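You operate a simulated robot arm through the tools that you are given. There is no shell and no other tool.

The job below is to be done with a simulated robot arm. You get a single attempt, and the scene is never put back.

Task
Swap the spent cream roll for the white roll, shut the printer cover and feed paper out.
Fine: the cream roll ends on the counter top. Set down upright: cream roll. Where these are worked on the way, their far stop is far enough and under half their travel is too little: printer cover.
Where things are to end (x, y in the base frame): cream roll within 6 cm of [53, -49].

It is judged by the outcome, as a careful person would: the job done as asked, and still so three seconds after it is handed in. It fails if anything else is knocked over, pushed out of place, dropped, spilled or broken. Lids that push on must go on centred and level and be pressed home; caps that screw on are set level and turned clockwise until they are tight.

Robot
A 7-joint arm with a two-finger parallel gripper, fixed in place. Base frame: the origin is at the foot of the arm, x ahead of it, y to its left, z up; the work surface is at about z = 95. Units: cm, degrees, N and s.
Its first joint turns from -166.0 to 166.0 degrees. Payload 1.57 kg.
The TCP is the grasp point between the finger pads, 3 cm short of the fingertips. In the tool frame z runs along the fingers and y along their closing line. Largest opening 8 cm; finger width 1.7, thickness 1.2; the body of the gripper, 4 by 8.2 cm, starts 8 cm behind the TCP.
Orientation is told as [roll, pitch, yaw] about the base's x, y, z axes, in that order, counted from this pose: with the fingers straight down and closing along the base's y, the tool's x points along the base's -x, its y along +y and its z along -z.

Tools
- The arm moves only by the tool move_arm. Its argument "plan" is a list of rows, each a list of 7 numbers: the opening, from 0 (shut) to 1 (fully open), then the shift along the base's x, y, z in cm, then the turn, a rotation vector about the base's x, y, z in rad. In form: [[hand, x, y, z, wx, wy, wz], ...]. A call has 1 to 20 rows; each row shifts and turns the commanded pose from where the row before left it. Each row takes 0.2 s and may step no farther than 5 cm and 8.6 degrees from the row before; otherwise, or with a gripper value out of range, the whole call is refused. Where a pose cannot be reached the arm comes as near as it can. A force on the tool above 40 N (or 10 N above the force at the start of the call, whichever is more), or a blocked arm, ends the call early, and 0.2 s more pass. Each finger travels about 15.3 cm/s and halts on what it meets, pressing with about 37 N; the grip force reading is that of the motor and also rises with nothing between the fingers. The clock runs only during rows and for 0.2 s after the last one: add rows that do not move to give the fingers time. The reply holds the time, the measured pose of the TCP, the force on the tool along the base axes, the opening and the grip force, in the units named above and with some noise, with the torque about the TCP (base axes, N m) and any sound that the robot's microphone picked up, and new pictures: "pictures" is both (left out), scene, wrist or none.
- Cameras (640 x 400 px; columns grow to the right, rows downward): "scene" is fixed at [39.86, -49.88, 160.67]; the picture's right is [-0.99, 0.14, 0.00], its down [0.14, 0.99, -0.07] and it looks along [-0.01, -0.07, -1.00] (base axes); focal length 214 px, centre (320, 200). "wrist" rides on the gripper at [7.2, -0.7, -12.2] in the tool frame; the picture's right is [0.09, 1.00, 0.00], its down [-0.84, 0.08, -0.54] and it looks along [-0.54, 0.05, 0.84] (tool axes); focal length 238 px, centre (320, 200).
- pixel_to_xyz(camera, pixels): for up to 12 pixels [column, row] of the newest picture of that camera ("zoom" is the newest enlarged one), the place [x, y, z] in the base frame of the surface seen there, good to about 0.3 cm. It takes no simulated time.
- zoom(camera, box): a new picture of the part [left, top, right, bottom] of that camera's present view, enlarged. It takes no simulated time.
- sign_off(): hands the job in; it is judged then, once.

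Leave the gripper open and the arm clear of the work at the hand-in unless told otherwise.

The tools are called after "Call:" as name(argument=value, ...) on one line, values as JSON. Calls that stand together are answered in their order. move_arm: Moves the arm, as the interface text tells. Its arguments: {"type":"object","properties":{"plan":{"type":"array"},"pictures":{"type":"string","enum":["both","scene","wrist","none"]}},"required":["plan"]} The other tools are called the same way: pixel_to_xyz (camera, pixels) gives the place of the surface under pixels of a picture; zoom (camera, box) takes an enlarged picture of a part of a camera's view; sign_off () hands the job in.

At the start:

```text
clock: 0.0
ee_pos: [14.15, -56.59, 138.91]
tool_rot: [0.0, 0.0, 0.0]
ft_force: [-0.3, 0.5, -0.3]
ft_torque: [-0.02, 0.0, 0.02]
finger_gap: 8.0
finger_force: 0.1
```

scene: 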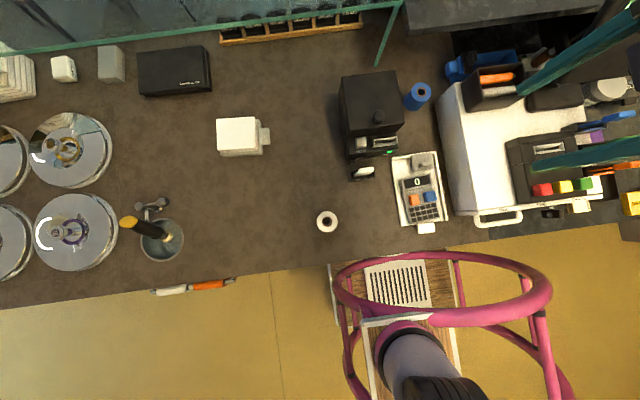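
wrist: 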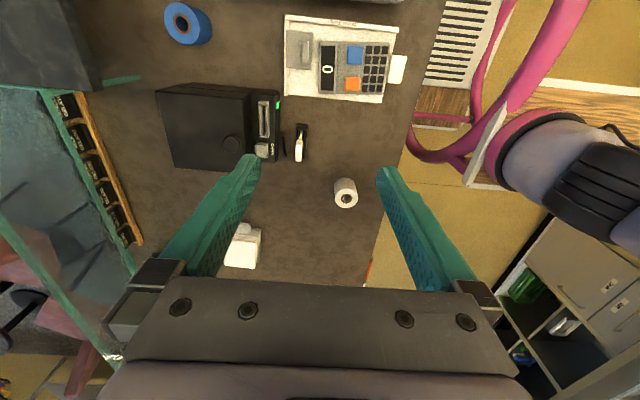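

I'll begin by looking closely at the printer (around scene pixel 370,120), the white roll (around 327,221) and their surroundings.

Call:
zoom(camera="scene", box=[300, 50, 460, 250])

Call:
zoom(camera="wrist", box=[140, 60, 380, 220])

Call:
pixel_to_xyz(camera="scene", pixels=[[327, 222], [322, 215], [333, 218], [372, 95], [378, 116], [362, 173], [370, 145], [418, 95], [240, 135], [424, 195], [345, 100], [300, 200]])

```text
2.00 times, centred on (380, 150) of scene
```

zoom: 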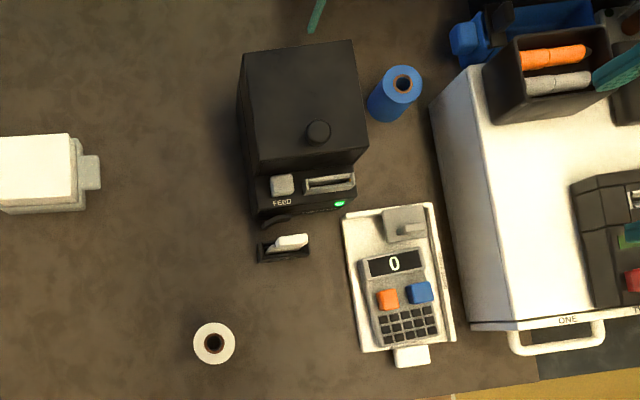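

```text
2.50 times, centred on (260, 140) of wrist
```

zoom: 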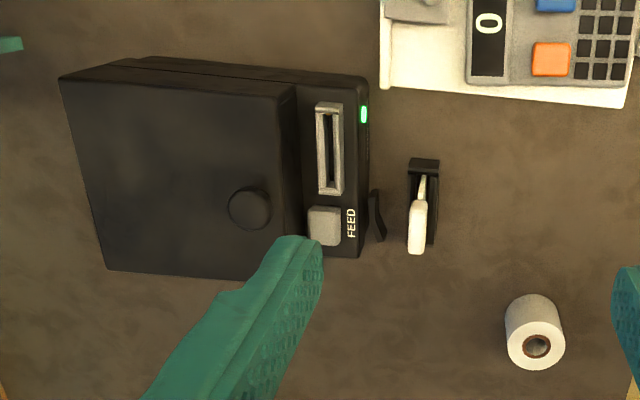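

```text
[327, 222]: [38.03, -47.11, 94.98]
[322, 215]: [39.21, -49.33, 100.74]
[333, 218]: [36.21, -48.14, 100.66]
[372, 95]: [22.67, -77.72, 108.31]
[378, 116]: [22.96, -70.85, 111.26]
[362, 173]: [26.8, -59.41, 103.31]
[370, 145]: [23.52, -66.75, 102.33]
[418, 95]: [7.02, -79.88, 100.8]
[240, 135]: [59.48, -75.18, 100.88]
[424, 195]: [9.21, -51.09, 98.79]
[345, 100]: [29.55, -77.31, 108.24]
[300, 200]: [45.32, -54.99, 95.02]
```

The printer is a black box with a knobbed cover on top (knob at about scene 378,116), a grey FEED button in front of it, and a small white-handled piece in front at (365,172). I'll zoom in more to understand the hinge and that front lever.

Call:
zoom(camera="scene", box=[330, 60, 410, 110])

Call:
zoom(camera="scene", box=[330, 135, 410, 185])

Call:
zoom(camera="wrist", box=[240, 90, 320, 170])

Call:
zoom(camera="wrist", box=[150, 75, 270, 175])

Call:
pixel_to_xyz(camera="wrist", pixels=[[161, 88], [250, 90], [180, 163], [245, 150], [233, 143], [277, 101], [261, 143], [265, 120], [299, 150], [298, 132], [302, 125], [281, 144]])

```text
8.00 times, centred on (370, 85) of scene
```

zoom: 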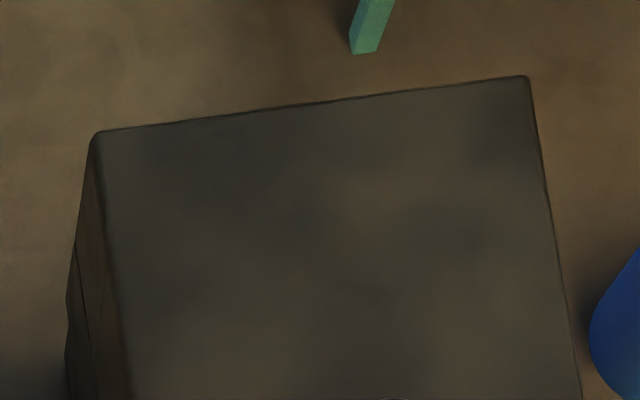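

```text
8.00 times, centred on (370, 160) of scene
```

zoom: 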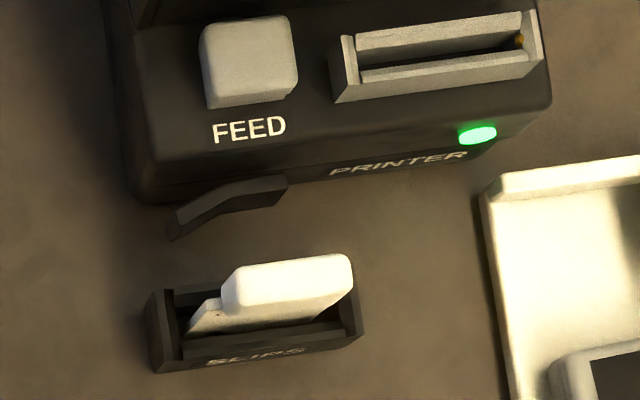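

```text
5.00 times, centred on (280, 130) of wrist
```

zoom: 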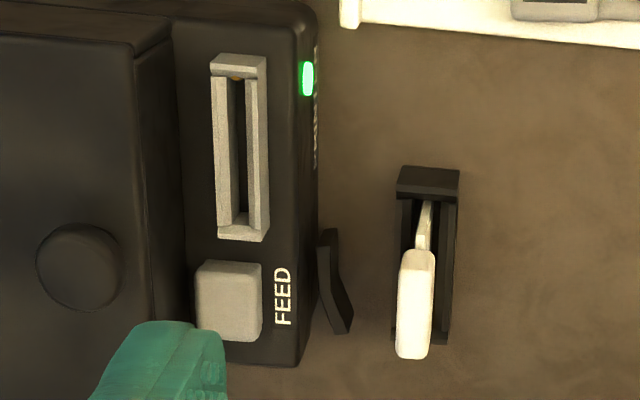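

```text
4.00 times, centred on (210, 125) of wrist
```

zoom: 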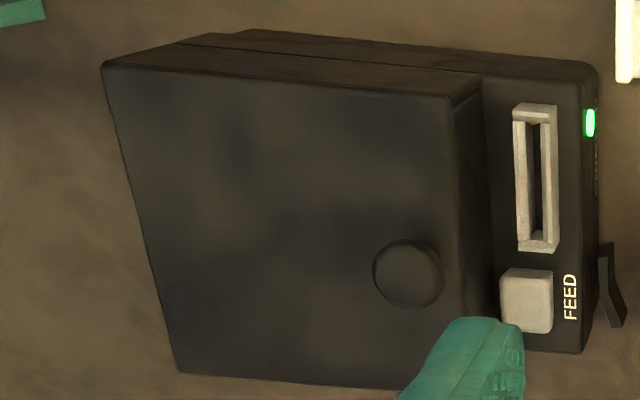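

```text
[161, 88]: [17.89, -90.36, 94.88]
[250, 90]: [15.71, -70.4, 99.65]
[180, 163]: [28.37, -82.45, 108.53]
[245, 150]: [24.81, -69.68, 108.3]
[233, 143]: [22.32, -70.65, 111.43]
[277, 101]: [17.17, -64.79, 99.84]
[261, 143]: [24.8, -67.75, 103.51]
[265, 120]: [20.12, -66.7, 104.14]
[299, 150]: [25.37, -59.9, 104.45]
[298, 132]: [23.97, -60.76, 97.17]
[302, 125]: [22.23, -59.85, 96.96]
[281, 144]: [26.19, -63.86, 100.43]
```

Now I'll measure the cover corners, seam, FEED button and blue roll/white roll positions more carefully.

Call:
pixel_to_xyz(camera="scene", pixels=[[344, 79], [394, 72], [348, 130], [402, 123], [379, 113], [379, 119], [374, 117], [384, 115], [361, 142], [356, 142], [367, 142], [385, 141]])

Call:
pixel_to_xyz(camera="scene", pixels=[[327, 213], [327, 228], [318, 221], [336, 221], [359, 161], [354, 162], [340, 130], [338, 90], [400, 145], [350, 150], [410, 140], [360, 178]])

Call:
zoom(camera="scene", box=[297, 196, 357, 246])

```text
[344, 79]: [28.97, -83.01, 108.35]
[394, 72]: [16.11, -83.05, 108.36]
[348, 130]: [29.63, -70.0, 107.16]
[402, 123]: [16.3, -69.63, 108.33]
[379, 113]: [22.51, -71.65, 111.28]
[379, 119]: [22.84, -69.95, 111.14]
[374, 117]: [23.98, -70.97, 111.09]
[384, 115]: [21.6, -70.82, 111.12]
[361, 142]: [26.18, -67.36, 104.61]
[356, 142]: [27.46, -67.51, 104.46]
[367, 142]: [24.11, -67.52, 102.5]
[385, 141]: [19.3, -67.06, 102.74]
```

```text
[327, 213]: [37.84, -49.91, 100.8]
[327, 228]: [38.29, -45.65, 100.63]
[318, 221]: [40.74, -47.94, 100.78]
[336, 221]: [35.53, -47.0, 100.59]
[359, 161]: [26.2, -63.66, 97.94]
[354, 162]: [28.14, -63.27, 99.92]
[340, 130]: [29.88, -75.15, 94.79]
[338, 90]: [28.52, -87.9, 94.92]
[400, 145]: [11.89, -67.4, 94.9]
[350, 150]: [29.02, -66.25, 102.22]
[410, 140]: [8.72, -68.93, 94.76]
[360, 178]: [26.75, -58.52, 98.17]
```

```text
8.00 times, centred on (327, 221) of scene
```

zoom: 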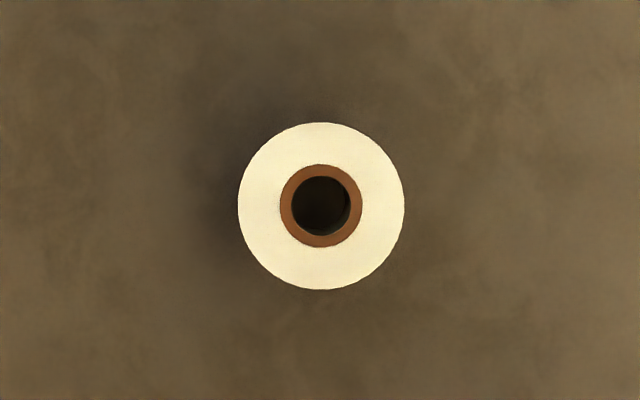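

The printer is axis-aligned: cover x≈15.5…30, y≈-84…-69, top z≈108.3, knob at (22.7,-70.8) with its top at z≈111.2. White roll: centre ≈(38.1,-47.7), about 5.8 cm across and 5.8 high. I'll check the teal post/glass behind the printer and then turn the hand -90° yaw while moving so that the wrist camera looks at the printer from the front.

Call:
pixel_to_xyz(camera="scene", pixels=[[377, 63], [390, 35], [403, 3], [300, 18], [200, 28], [300, 35], [440, 20], [470, 65], [420, 100], [414, 88]])

Call:
move_arm(plan=[[1, 0.8, -0.5, -0.8, 0, 0, -0.1428], [1, 0.8, -0.5, -0.8, 0, 0, -0.1428], [1, 0.8, -0.5, -0.8, 0, 0, -0.1428], [1, 0.8, -0.5, -0.8, 0, 0, -0.1428], [1, 0.8, -0.5, -0.8, 0, 0, -0.1428], [1, 0.8, -0.5, -0.8, 0, 0, -0.1428], [1, 0.8, -0.5, -0.8, 0, 0, -0.1428], [1, 0.8, -0.5, -0.8, 0, 0, -0.1428], [1, 0.8, -0.5, -0.8, 0, 0, -0.1428], [1, 0.8, -0.5, -0.8, 0, 0, -0.1428], [1, 0.5, -0.4, -0.9, 0, 0, -0.1428]])

```text
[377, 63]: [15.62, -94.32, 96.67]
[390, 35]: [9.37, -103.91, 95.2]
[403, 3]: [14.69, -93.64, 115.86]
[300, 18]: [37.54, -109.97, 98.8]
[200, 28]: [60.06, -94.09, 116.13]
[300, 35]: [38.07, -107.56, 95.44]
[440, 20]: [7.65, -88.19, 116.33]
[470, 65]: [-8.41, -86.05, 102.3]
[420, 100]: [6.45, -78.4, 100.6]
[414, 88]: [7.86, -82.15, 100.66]
```

```text
clock: 2.4
ee_pos: [22.81, -62.04, 130.01]
tool_rot: [-0.1, 0.1, -90.1]
ft_force: [-0.4, -0.2, 0.2]
ft_torque: [-0.01, -0.05, 0.01]
finger_gap: 8.03
finger_force: 0.1
```

scene: 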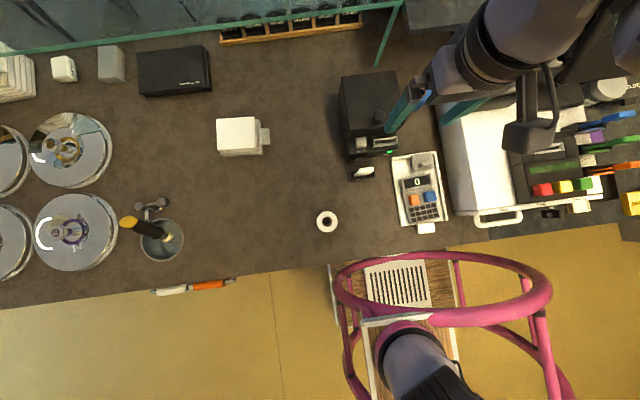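
wrist: 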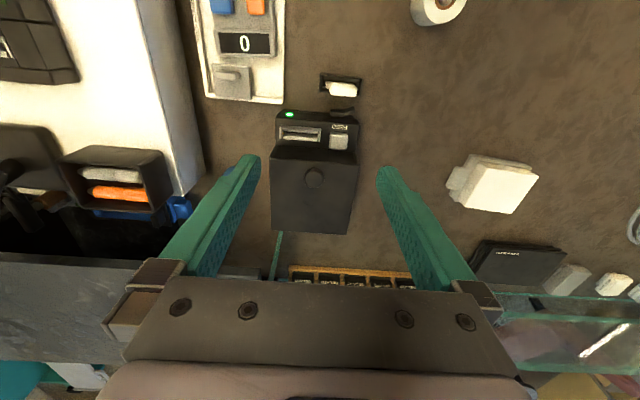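

The rotation worked. The wrist camera (upside down) now sees the printer at (315,185). I'll zoom there.

Call:
zoom(camera="wrist", box=[255, 65, 385, 245])

Call:
zoom(camera="wrist", box=[265, 65, 375, 165])

Call:
pixel_to_xyz(camera="wrist", pixels=[[276, 228], [342, 230], [355, 160], [273, 150], [313, 178], [280, 250], [276, 270], [350, 270], [340, 108], [352, 118], [330, 150], [345, 108]])

```text
2.22 times, centred on (320, 155) of wrist
```

zoom: 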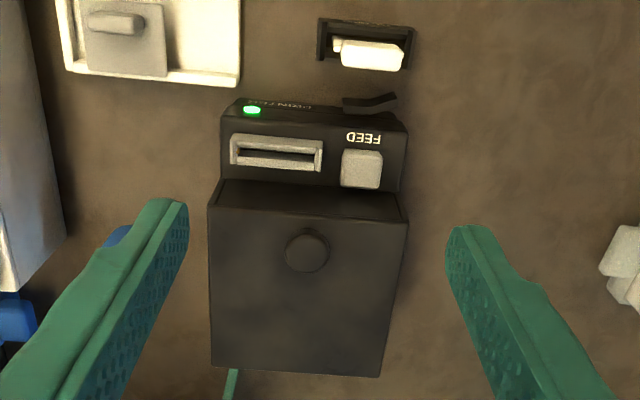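

```text
4.00 times, centred on (320, 115) of wrist
```

zoom: 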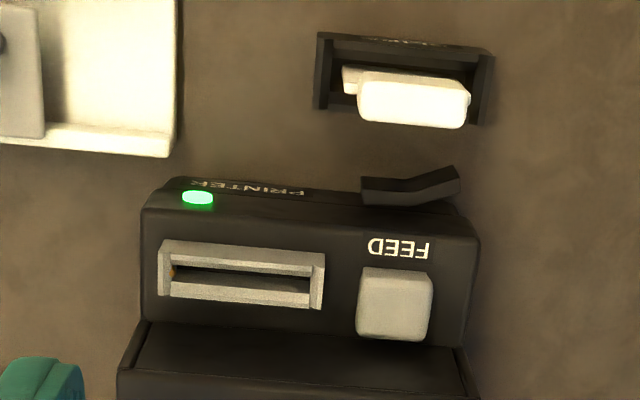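

```text
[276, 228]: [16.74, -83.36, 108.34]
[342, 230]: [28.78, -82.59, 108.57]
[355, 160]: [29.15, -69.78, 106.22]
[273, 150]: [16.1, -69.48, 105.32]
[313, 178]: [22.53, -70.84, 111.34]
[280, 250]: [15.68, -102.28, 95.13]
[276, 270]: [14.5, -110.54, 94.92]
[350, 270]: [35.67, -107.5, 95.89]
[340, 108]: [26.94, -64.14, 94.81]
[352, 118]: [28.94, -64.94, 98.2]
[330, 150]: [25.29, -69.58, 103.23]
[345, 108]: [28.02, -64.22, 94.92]
```

The cover looks shut, with a knob near its front edge, so it is probably hinged at the back (y≈-84). I'll go above the knob with the fingers straddling it along x, stopping a bit high.

Call:
move_arm(plan=[[1, -0.04, -2.2, -3.0, 0, 0, 0], [1, -0.04, -2.2, -3.0, 0, 0, 0], [1, -0.04, -2.2, -3.0, 0, 0, 0], [1, -0.04, -2.2, -3.0, 0, 0, 0], [1, 0, 0, -2.0, 0, 0, 0], [1, 0, 0, -2.0, 0, 0, 0], [1, 0, 0, 0, 0, 0, 0]])

```text
clock: 4.0
ee_pos: [22.46, -70.92, 114.15]
tool_rot: [0.0, 0.1, -89.9]
ft_force: [0.2, 0.0, 0.0]
ft_torque: [-0.01, -0.03, -0.01]
finger_gap: 7.98
finger_force: 0.1
```

scene: 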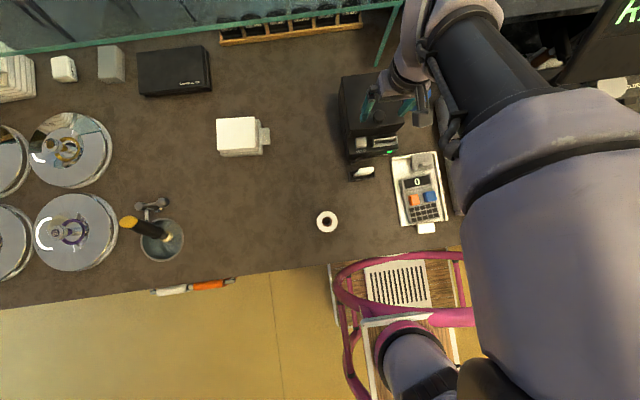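
wrist: 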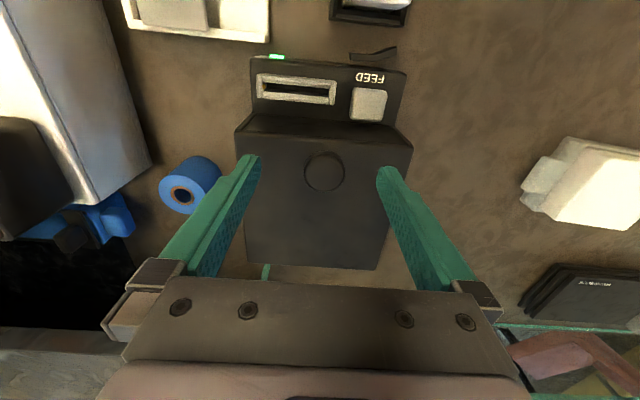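

The knob sits between the fingers (wrist 324,172). I'll confirm its exact centre before lowering.

Call:
pixel_to_xyz(camera="wrist", pixels=[[324, 172], [306, 172], [342, 172], [324, 156], [324, 188], [324, 120], [324, 260], [260, 260], [384, 250], [240, 125]])

Call:
zoom(camera="wrist", box=[224, 40, 424, 280])

```text
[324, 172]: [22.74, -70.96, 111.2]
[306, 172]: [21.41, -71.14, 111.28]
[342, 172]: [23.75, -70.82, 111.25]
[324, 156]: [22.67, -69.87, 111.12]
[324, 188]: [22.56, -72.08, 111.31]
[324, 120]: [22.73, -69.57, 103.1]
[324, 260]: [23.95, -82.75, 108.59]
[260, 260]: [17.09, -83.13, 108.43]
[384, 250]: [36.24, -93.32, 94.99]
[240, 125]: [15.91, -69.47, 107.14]
```

```text
1.67 times, centred on (324, 160) of wrist
```

zoom: 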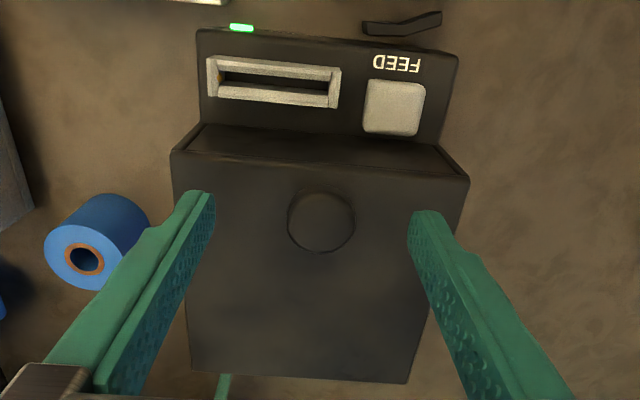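

Knob centre ≈(22.6,-70.95), ~2.7 cm across, top at 111.25. I'll lower 2.1 cm (fingertips ~0.6 above the cover) and close on the knob.

Call:
move_arm(plan=[[1, 0.12, 0, -1.1, 0, 0, 0], [1, 0, 0, -1.0, 0, 0, 0], [1, 0, 0, 0, 0, 0, 0], [0.2, 0, 0, 0, 0, 0, 0], [0, 0, 0, 0, 0, 0, 0], [0, 0, 0, 0, 0, 0, 0]], pictures="wrist")

```text
clock: 5.4
ee_pos: [22.73, -70.75, 111.94]
tool_rot: [0.0, -0.1, -89.9]
ft_force: [6.3, 0.8, -1.3]
ft_torque: [0.14, -0.13, 0.05]
finger_gap: 2.82
finger_force: 38.3
```

wrist: 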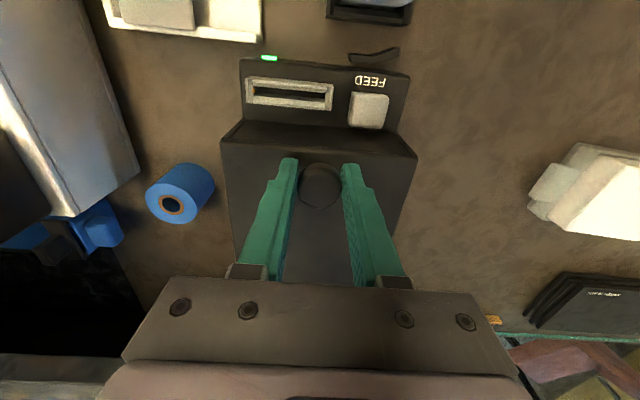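

Gripped (gap 2.82). Now a small test lift along the presumed arc about a rear hinge, keeping the hand upright so the knob may pivot between the pads, and watching forces.

Call:
move_arm(plan=[[0, 0.1, -0.15, 0.35, 0, 0, 0], [0, 0, -0.2, 0.4, 0, 0, 0], [0, 0, -0.25, 0.4, 0, 0, 0], [0, 0, 0, 0, 0, 0, 0]])

```text
clock: 6.4
ee_pos: [22.7, -71.46, 112.94]
tool_rot: [-0.2, 0.0, -90.0]
ft_force: [-3.5, 0.3, -11.0]
ft_torque: [1.15, 0.05, -0.04]
finger_gap: 2.85
finger_force: 38.5
```

scene: 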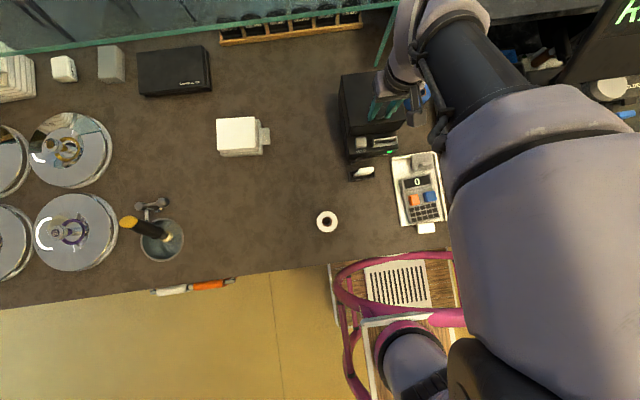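
wrist: 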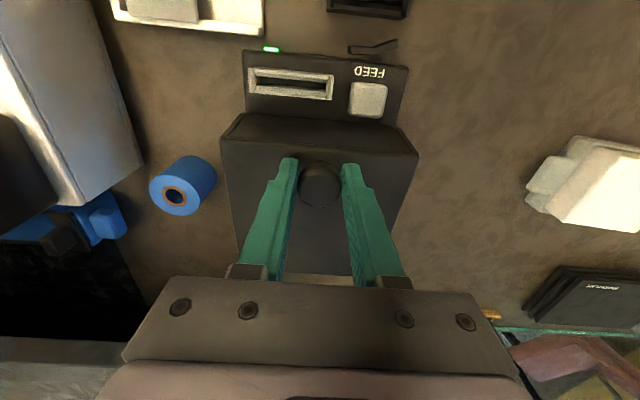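

The cover came up with about 11 N load. I'll check whether its rear edge stayed (hinge) by reading points on the front edge and rear edge.

Call:
pixel_to_xyz(camera="wrist", pixels=[[235, 140], [405, 150], [320, 225], [320, 265], [320, 190], [260, 160], [320, 180], [390, 240]])

Call:
zoom(camera="wrist", box=[210, 40, 430, 280])

```text
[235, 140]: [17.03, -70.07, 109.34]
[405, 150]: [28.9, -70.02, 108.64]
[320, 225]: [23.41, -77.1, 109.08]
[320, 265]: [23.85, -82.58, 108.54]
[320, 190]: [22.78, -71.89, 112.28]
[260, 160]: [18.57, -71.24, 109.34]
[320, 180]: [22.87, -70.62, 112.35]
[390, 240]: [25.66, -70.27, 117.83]
```

```text
1.67 times, centred on (320, 160) of wrist
```

zoom: 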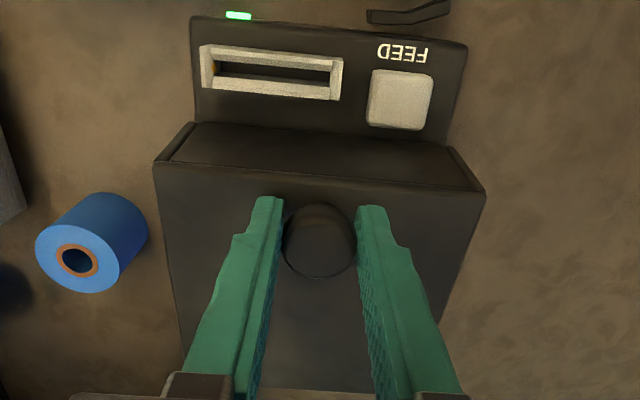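

The rear edge stayed at z≈108.5 and the front rose to 109.3: the cover is hinged at the rear (y≈-84). I'll keep lifting along the arc to about 20°, tilting the hand half as much.

Call:
move_arm(plan=[[0, 0, -0.75, 0.75, 0.0698, 0, 0], [0, 0, -0.76, 0.8, 0.0349, 0, 0], [0, 0, -0.82, 0.75, 0.0349, 0, 0], [0, 0, -0.87, 0.69, 0.0349, 0, 0], [0, 0, 0, 0, 0, 0, 0]])

```text
clock: 7.6
ee_pos: [22.63, -74.65, 116.07]
tool_rot: [0.0, 10.0, -89.8]
ft_force: [-10.2, 1.1, -8.2]
ft_torque: [0.83, 0.34, -0.25]
finger_gap: 2.83
finger_force: 38.2
```

scene: 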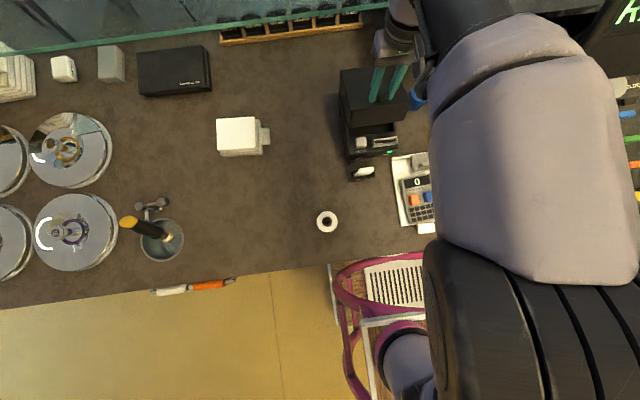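
wrist: 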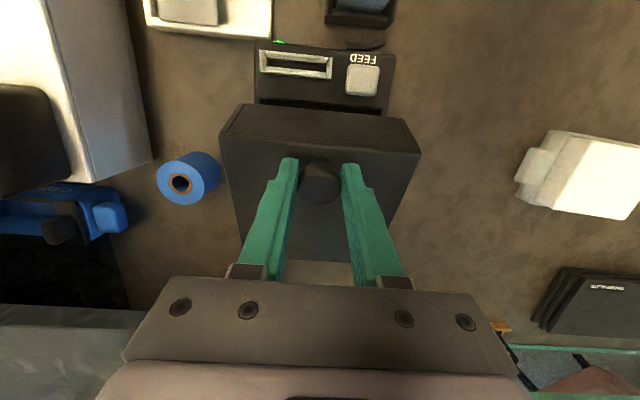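

Going well. There's -10 N in x, so I'll ease x by -0.2 and continue to about 40°.

Call:
move_arm(plan=[[0, -0.2, -0.93, 0.62, 0.0349, 0, 0], [0, 0, -0.96, 0.57, 0.0349, 0, 0], [0, 0, -1.0, 0.5, 0.0349, 0, 0], [0, 0, -1.03, 0.44, 0.0349, 0, 0], [0, 0, -1.06, 0.35, 0.0349, 0, 0], [0, 0, 0, 0, 0, 0, 0]])

```text
clock: 9.0
ee_pos: [22.83, -79.65, 118.53]
tool_rot: [0.0, 20.0, -89.8]
ft_force: [10.1, 2.1, -7.6]
ft_torque: [0.51, 0.0, -0.08]
finger_gap: 2.8
finger_force: 38.5
```

scene: 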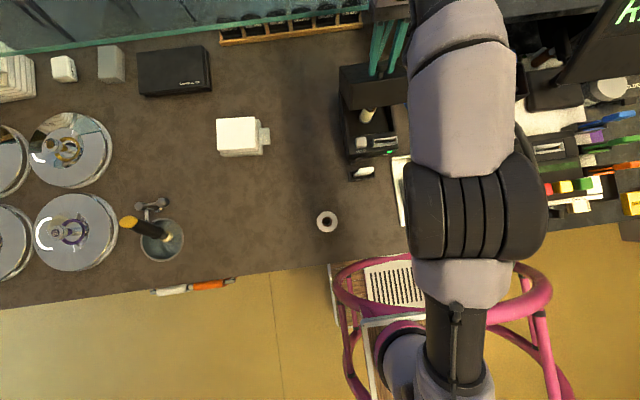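
wrist: 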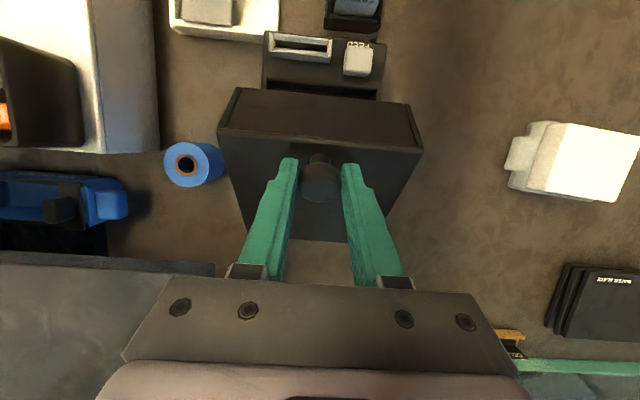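

The cream roll is now visible under the cover at scene (367,115). Continuing to about 60°, keeping the hand's 20° tilt.

Call:
move_arm(plan=[[0, 0.1, -1.02, 0.32, 0, 0, 0], [0, 0, -1.04, 0.24, 0, 0, 0], [0, 0, -1.05, 0.17, 0, 0, 0], [0, 0, -1.06, 0.1, 0, 0, 0], [0, 0, -1.06, 0.02, 0, 0, 0], [0, 0, 0, 0, 0, 0, 0]])

```text
clock: 10.4
ee_pos: [22.77, -81.4, 118.99]
tool_rot: [-0.3, 20.0, -89.7]
ft_force: [-27.9, 5.3, 18.2]
ft_torque: [0.4, 0.82, 0.01]
finger_gap: 2.82
finger_force: 37.8
out of reach, approached as far as the arm can: row 2, 3, 4, 5
```

scene: 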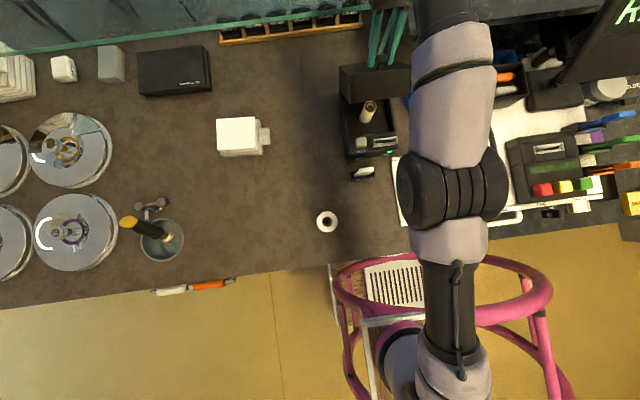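
wrist: 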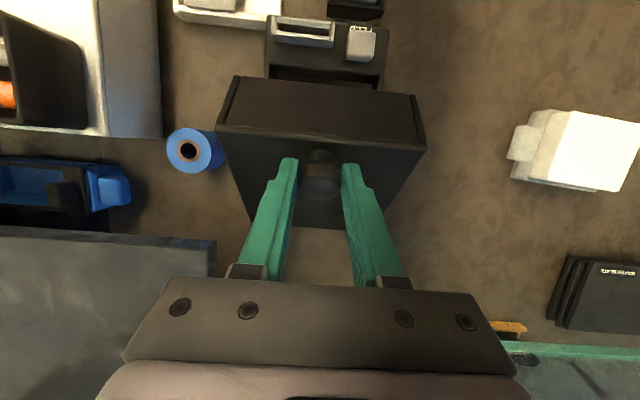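

The tilted hand has reached its limit at y≈-81.4 (cover ≈47°). I'll turn the hand back to upright about the knob to gain reach, then continue.

Call:
move_arm(plan=[[0, 0, 0.15, 0.03, -0.07, 0, 0], [0, 0, 0.15, 0.03, -0.07, 0, 0], [0, 0, 0.14, 0.03, -0.07, 0, 0], [0, 0, 0, 0, 0, 0, 0]])

```text
clock: 11.5
ee_pos: [22.73, -81.03, 118.81]
tool_rot: [0.7, 20.3, -89.9]
ft_force: [17.4, 5.2, 6.2]
ft_torque: [0.62, -0.07, 0.22]
finger_gap: 2.84
finger_force: 38.2
out of reach, approached as far as the arm can: row 1, 2, 3
stopped in row 4: the force on the tool passed its limit at 47 N (the readings are from after the stop); the commanded pose is now the measured one
```

scene: 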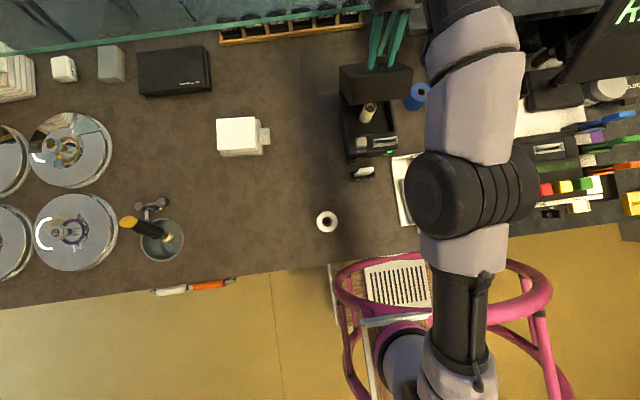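
wrist: 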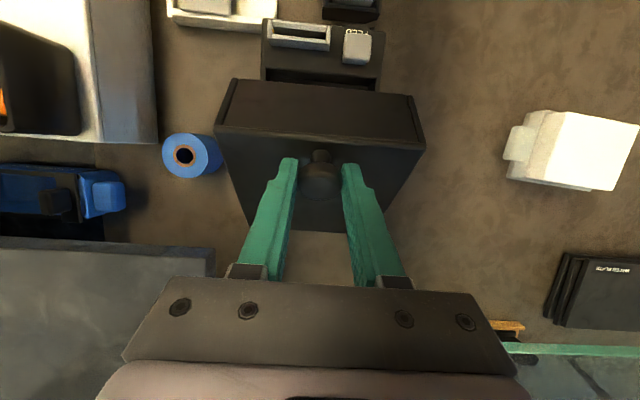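

The command is now reset to the measured pose. I'll turn the hand back towards vertical about the knob in small steps.

Call:
move_arm(plan=[[0, 0.05, 0.14, 0.03, -0.07, 0, 0], [0, 0.05, 0.14, 0.03, -0.07, 0, 0], [0, 0, 0.14, 0.03, -0.07, 0, 0], [0, 0, 0.14, 0.03, -0.07, 0, 0], [0, 0, 0.14, 0.01, -0.07, 0, 0], [0, 0, 0, 0, 0, 0, 0]])

```text
clock: 12.9
ee_pos: [22.69, -80.36, 118.75]
tool_rot: [0.5, 0.2, -90.3]
ft_force: [16.4, 6.8, -7.9]
ft_torque: [1.23, -0.08, 0.03]
finger_gap: 2.84
finger_force: 38.0
```

scene: 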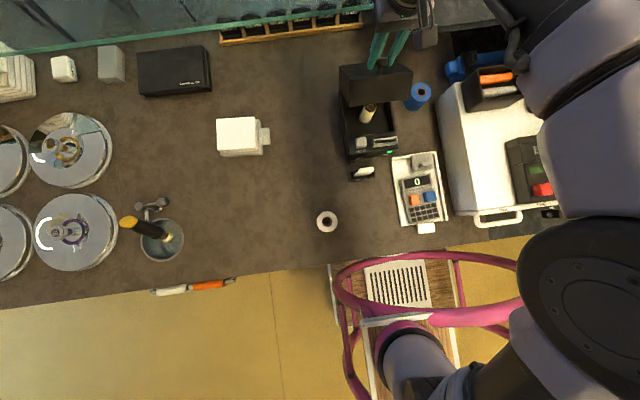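
wrist: 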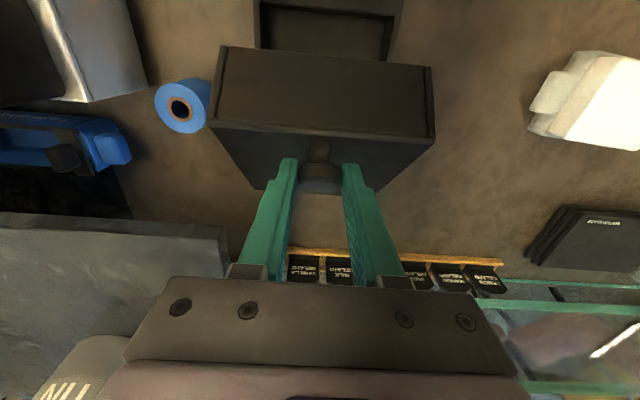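

Upright now, cover still at about 45°. Continuing the arc with the hand upright to about 61°.

Call:
move_arm(plan=[[0, 0.1, -1.04, 0.22, 0, 0, 0], [0, 0, -1.06, 0.15, 0, 0, 0], [0, 0, -1.06, 0.07, 0, 0, 0], [0, 0, -1.06, 0, 0, 0, 0], [0, 0, 0, 0, 0, 0, 0]])

```text
clock: 14.1
ee_pos: [22.75, -84.61, 119.21]
tool_rot: [0.4, 0.0, -90.2]
ft_force: [8.4, 3.0, 3.8]
ft_torque: [0.53, 0.06, -0.08]
finger_gap: 2.82
finger_force: 38.6
```

scene: 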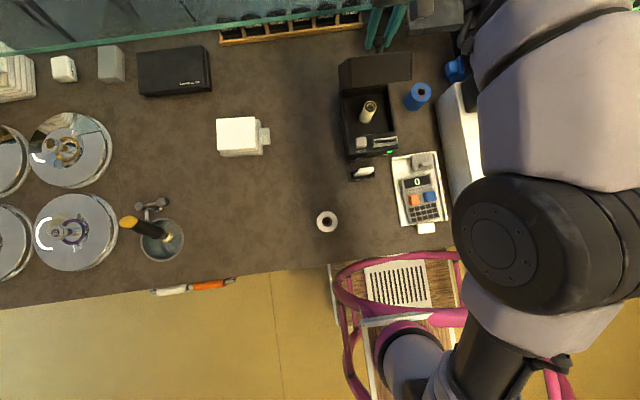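
wrist: 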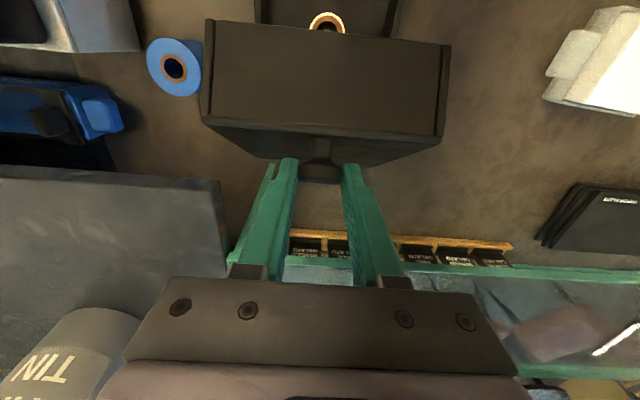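

At about 61°, the cream roll shows standing upright in the bay (scene 367,111). Continuing, letting the hand lean slightly toward the base for reach.

Call:
move_arm(plan=[[0, 0.05, -1.0, -0.07, -0.035, 0, 0], [0, 0, -1.0, -0.15, -0.035, 0, 0], [0, 0, -0.98, -0.22, -0.035, 0, 0], [0, 0, -0.96, -0.3, -0.035, 0, 0], [0, 0, 0, 0, 0, 0, 0]])

```text
clock: 15.3
ee_pos: [22.6, -88.5, 118.55]
tool_rot: [0.4, -7.9, -90.2]
ft_force: [-2.6, 5.8, 3.0]
ft_torque: [1.15, 0.23, -0.06]
finger_gap: 2.82
finger_force: 38.6
```

scene: 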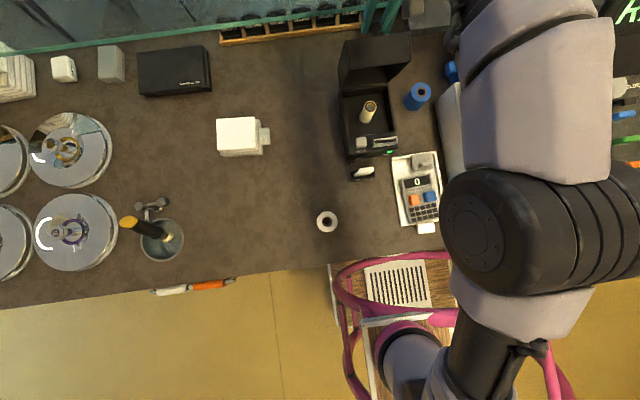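
wrist: 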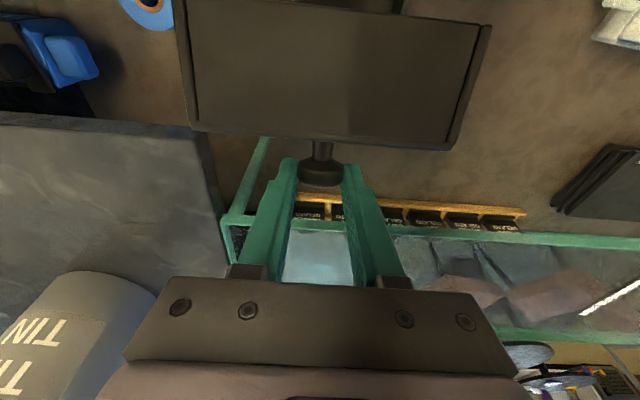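

At about 77° now. Before going farther I'll measure how close the teal guard frame behind is (wrist ~ (300,222), (500,235)).

Call:
pixel_to_xyz(camera="wrist", pixels=[[240, 222], [300, 224], [390, 229], [450, 233], [250, 170], [322, 175], [322, 150], [322, 120], [230, 120], [460, 130], [200, 160], [320, 30]])

Call:
zoom(camera="wrist", box=[180, 120, 460, 300])

Call:
zoom(camera="scene", box=[325, 0, 435, 165])

```text
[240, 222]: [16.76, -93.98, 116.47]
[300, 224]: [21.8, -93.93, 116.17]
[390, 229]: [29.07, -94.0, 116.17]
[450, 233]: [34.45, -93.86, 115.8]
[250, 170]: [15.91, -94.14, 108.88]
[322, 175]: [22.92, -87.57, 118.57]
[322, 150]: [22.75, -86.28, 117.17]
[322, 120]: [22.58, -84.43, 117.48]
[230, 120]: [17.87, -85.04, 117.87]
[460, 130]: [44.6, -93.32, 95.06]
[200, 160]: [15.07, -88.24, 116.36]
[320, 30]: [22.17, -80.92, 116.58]
```

```text
2.22 times, centred on (320, 210) of wrist
```

zoom: 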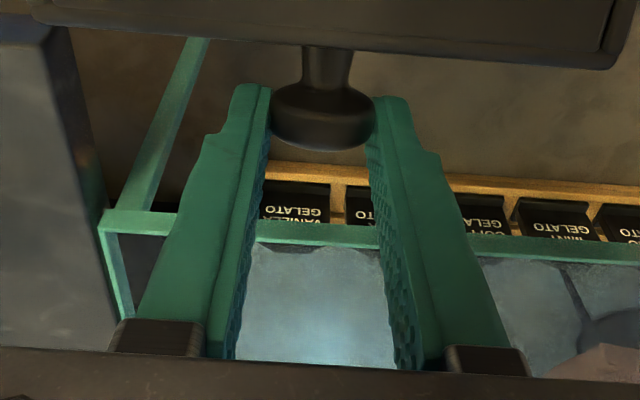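

```text
2.42 times, centred on (380, 82) of scene
```

zoom: 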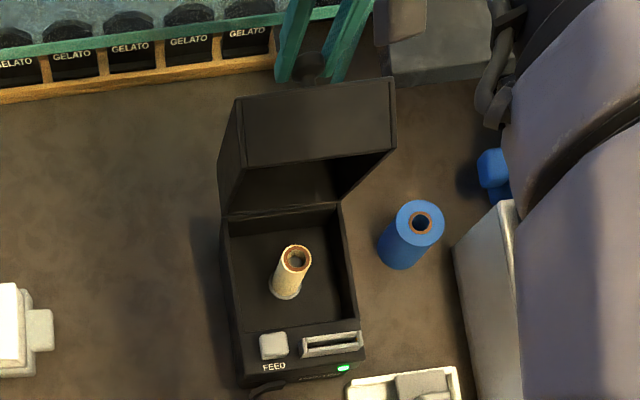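

The guard bar is at y≈-94, z≈116; finger tips are at about -89. I'll ease on in small steps feeling for the cover's stop.

Call:
move_arm(plan=[[0, 0, -0.5, -0.17, 0, 0, 0], [0, 0, -0.5, -0.19, 0, 0, 0], [0, 0, -0.49, -0.2, 0, 0, 0], [0, 0, -0.48, -0.22, 0, 0, 0], [0, 0, 0, 0, 0, 0, 0]])

```text
clock: 16.5
ee_pos: [22.65, -90.65, 117.74]
tool_rot: [0.4, -7.9, -90.1]
ft_force: [-8.6, 5.0, -2.2]
ft_torque: [0.77, 0.24, -0.1]
finger_gap: 2.82
finger_force: 38.3
```

scene: 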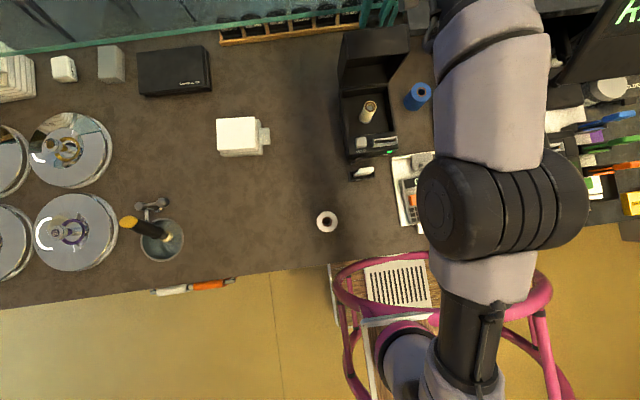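
wrist: 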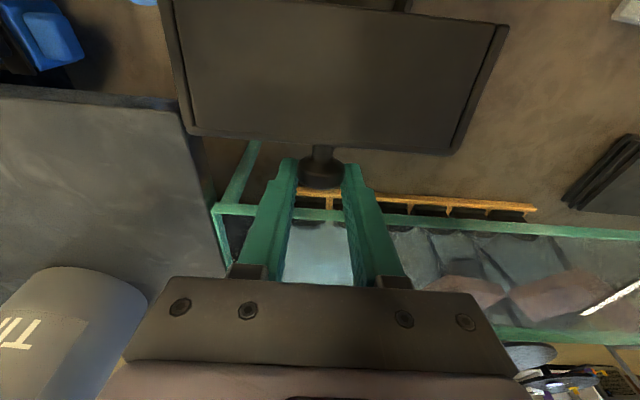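

No stop yet at ~85°. Another 4° gently, watching forces and the bar.

Call:
move_arm(plan=[[0, -0.08, -0.24, -0.11, 0, 0, 0], [0, 0, -0.24, -0.12, 0, 0, 0], [0, 0, -0.24, -0.12, 0, 0, 0], [0, 0, -0.23, -0.12, 0, 0, 0], [0, 0, 0, 0, 0, 0, 0]])

```text
clock: 17.7
ee_pos: [22.69, -91.42, 117.24]
tool_rot: [0.5, -7.9, -90.1]
ft_force: [2.2, 8.2, -2.1]
ft_torque: [1.1, -0.04, 0.08]
finger_gap: 2.83
finger_force: 38.7
```

scene: 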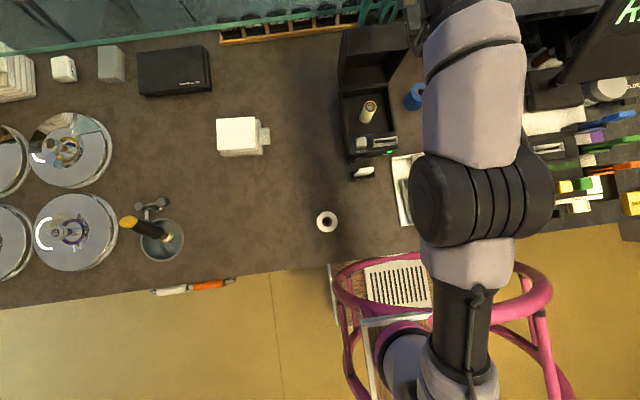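
wrist: 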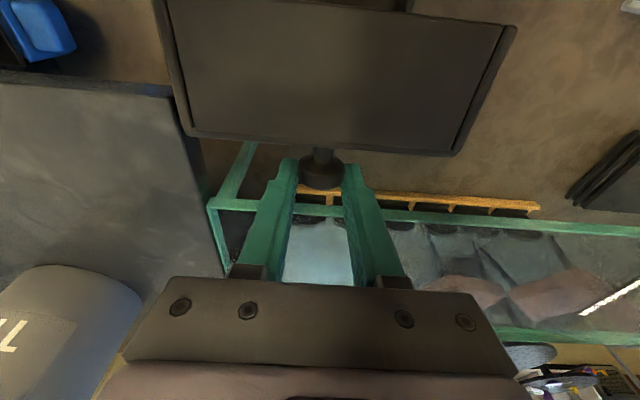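

About 89.6° now with fy rising to 8 N. One more degree or two to see if this is the stop.

Call:
move_arm(plan=[[0, 0, -0.23, -0.13, 0, 0, 0], [0, 0, -0.23, -0.13, 0, 0, 0], [0, 0, 0, 0, 0, 0, 0]], pictures="wrist")

Call:
pixel_to_xyz(camera="wrist", pixels=[[322, 180], [322, 188], [322, 210], [230, 206], [400, 214], [322, 155], [322, 130], [240, 125], [450, 145], [330, 60]])

Call:
zoom(camera="wrist", box=[240, 110, 400, 240])

```text
clock: 18.5
ee_pos: [22.78, -91.91, 117.02]
tool_rot: [0.6, -7.9, -90.1]
ft_force: [13.2, 6.3, -1.2]
ft_torque: [0.91, -0.16, 0.0]
finger_gap: 2.8
finger_force: 38.8
```

wrist: 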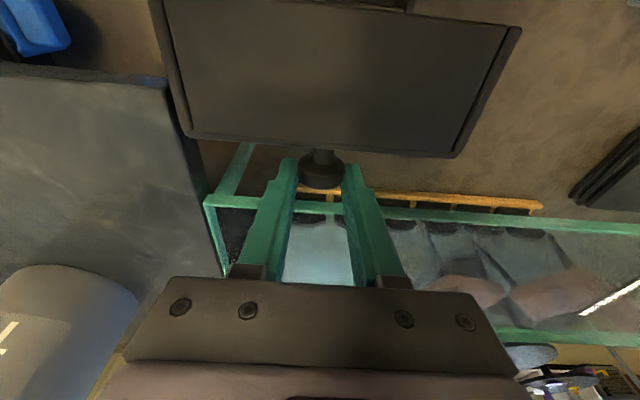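

```text
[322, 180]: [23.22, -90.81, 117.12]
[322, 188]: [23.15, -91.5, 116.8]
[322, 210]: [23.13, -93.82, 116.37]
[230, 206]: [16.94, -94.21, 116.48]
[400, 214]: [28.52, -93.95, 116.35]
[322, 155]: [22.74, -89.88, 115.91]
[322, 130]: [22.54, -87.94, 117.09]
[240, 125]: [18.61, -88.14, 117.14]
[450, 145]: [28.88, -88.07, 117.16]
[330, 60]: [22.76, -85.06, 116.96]
```

```text
3.08 times, centred on (320, 175) of wrist
```

zoom: 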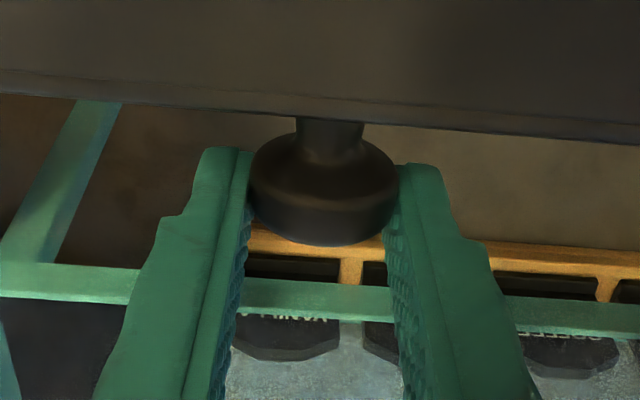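

The cover's front face is now horizontal (z≈117 at y=-85 and -88), i.e. about 90° open and past its balance point; fingers are near the guard bar so I won't pull farther. I'll open the fingers gently and see whether the cover leans back by itself.

Call:
move_arm(plan=[[0.45, 0, 0, 0, 0, 0, 0], [0.55, 0, 0, 0, 0, 0, 0], [0.55, 0, 0, 0, 0, 0, 0]])

Call:
pixel_to_xyz(camera="wrist", pixels=[[322, 180], [322, 188], [322, 155], [322, 130], [240, 125], [450, 145], [330, 60]])

```text
clock: 19.3
ee_pos: [22.52, -91.92, 116.96]
tool_rot: [0.5, -7.7, -90.3]
ft_force: [0.1, 1.2, 0.3]
ft_torque: [0.04, -0.01, 0.01]
finger_gap: 4.41
finger_force: 0.0
```

scene: 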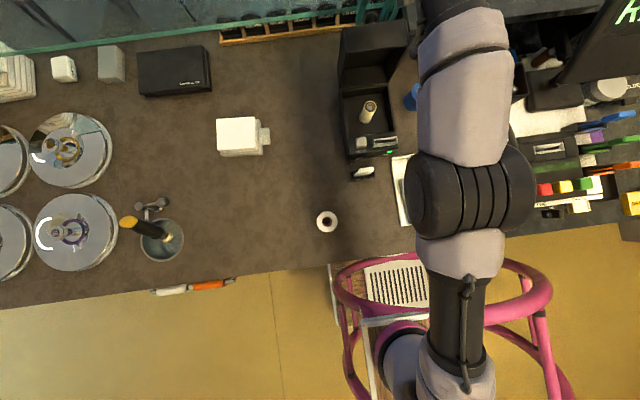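
wrist: 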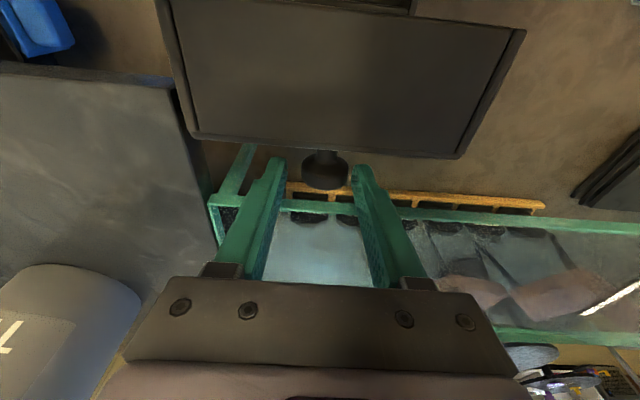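

```text
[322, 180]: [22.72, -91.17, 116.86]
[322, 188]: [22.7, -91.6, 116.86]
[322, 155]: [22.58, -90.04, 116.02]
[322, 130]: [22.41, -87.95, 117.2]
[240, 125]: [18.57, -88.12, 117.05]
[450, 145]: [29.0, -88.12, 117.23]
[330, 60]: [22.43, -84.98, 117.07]
```

The cover stays put at about 90° with no load. I'll withdraw the hand up along its axis, then straighten it and look into the bay.

Call:
move_arm(plan=[[0.6, 0, 0.15, 1.2, 0, 0, 0], [0.6, 0, 0.25, 2.0, 0, 0, 0], [0.6, 0, 0.4, 3.0, 0, 0, 0], [0.6, 0, 0.5, 4.0, 0, 0, 0], [0.8, 0, 2.0, 2.5, 0.03, 0, 0], [1, 0, 3.0, 1.5, 0.03, 0, 0], [1, 0, 3.5, 1.0, 0.03, 0, 0], [1, 0, 3.5, 0, 0.03, 0, 0], [1, 0, 3.5, 0, 0.017, 0, 0], [1, 0, 0, 0, 0, 0, 0]])

```text
clock: 21.5
ee_pos: [24.07, -81.8, 135.35]
tool_rot: [0.5, 0.1, -90.2]
ft_force: [0.0, 1.1, 0.6]
ft_torque: [-0.04, 0.01, 0.01]
finger_gap: 8.01
finger_force: 0.0
out of reach, approached as far as the arm can: row 3, 4, 6, 7, 8, 9
```

scene: 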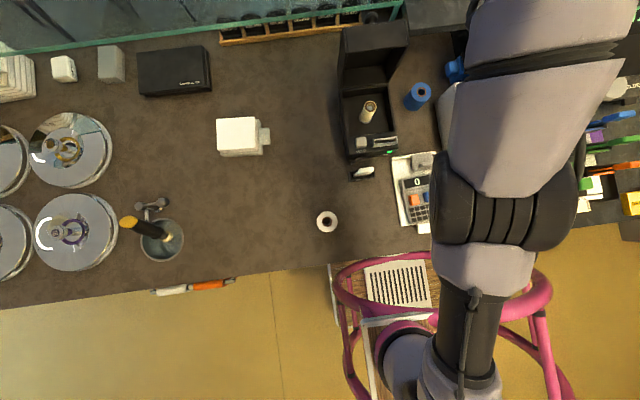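
wrist: 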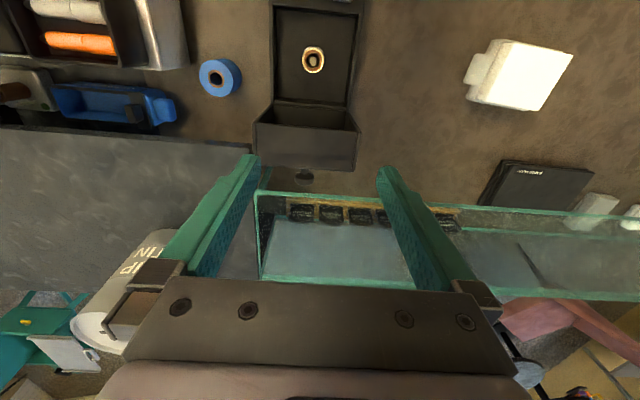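

The cover stays open. Now let me look closely at the bay and the cream roll in both views.

Call:
zoom(camera="scene", box=[330, 75, 410, 165])

Call:
zoom(camera="wrist", box=[255, 0, 375, 190])

Call:
pixel_to_xyz(camera="scene", pixels=[[371, 104], [367, 112], [364, 119], [352, 105], [380, 125], [358, 125], [347, 96], [390, 118], [345, 118], [370, 60], [345, 90], [390, 86]])

Call:
pixel_to_xyz(camera="wrist", pixels=[[313, 61], [313, 48], [313, 74], [303, 60], [325, 60], [290, 80], [335, 80], [330, 30], [283, 100], [345, 100], [305, 176], [340, 105]])

```text
4.44 times, centred on (370, 120) of scene
```

zoom: 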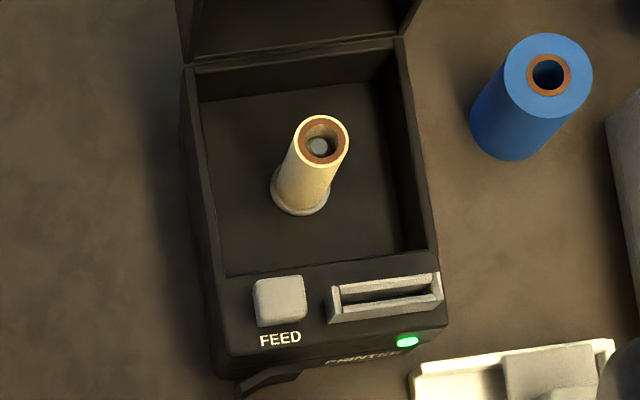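

```text
2.11 times, centred on (315, 95) of wrist
```

zoom: 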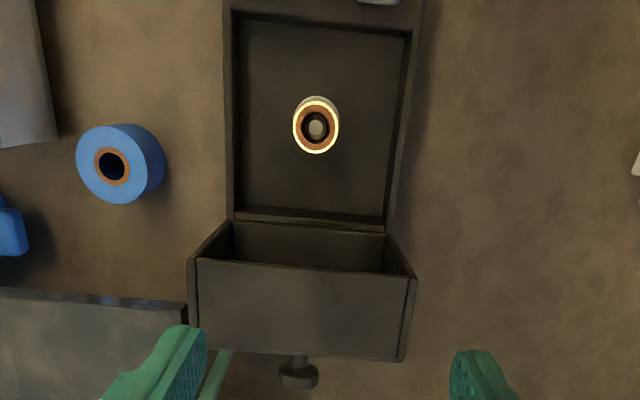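

```text
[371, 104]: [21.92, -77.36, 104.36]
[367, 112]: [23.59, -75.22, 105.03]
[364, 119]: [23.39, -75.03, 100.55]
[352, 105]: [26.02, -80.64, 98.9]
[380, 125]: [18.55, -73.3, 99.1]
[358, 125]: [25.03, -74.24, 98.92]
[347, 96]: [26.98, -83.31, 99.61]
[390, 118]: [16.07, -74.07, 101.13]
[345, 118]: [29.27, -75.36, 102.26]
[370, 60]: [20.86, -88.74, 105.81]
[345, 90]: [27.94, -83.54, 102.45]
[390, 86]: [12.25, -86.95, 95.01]
```

```text
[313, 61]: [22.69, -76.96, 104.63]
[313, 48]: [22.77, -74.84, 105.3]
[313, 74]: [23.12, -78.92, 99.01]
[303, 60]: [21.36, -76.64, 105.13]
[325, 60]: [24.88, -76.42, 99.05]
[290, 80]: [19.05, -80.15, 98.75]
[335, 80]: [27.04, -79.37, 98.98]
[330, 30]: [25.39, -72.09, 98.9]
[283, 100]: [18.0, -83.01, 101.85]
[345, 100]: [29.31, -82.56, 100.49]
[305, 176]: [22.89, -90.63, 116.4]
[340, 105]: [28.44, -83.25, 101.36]
```

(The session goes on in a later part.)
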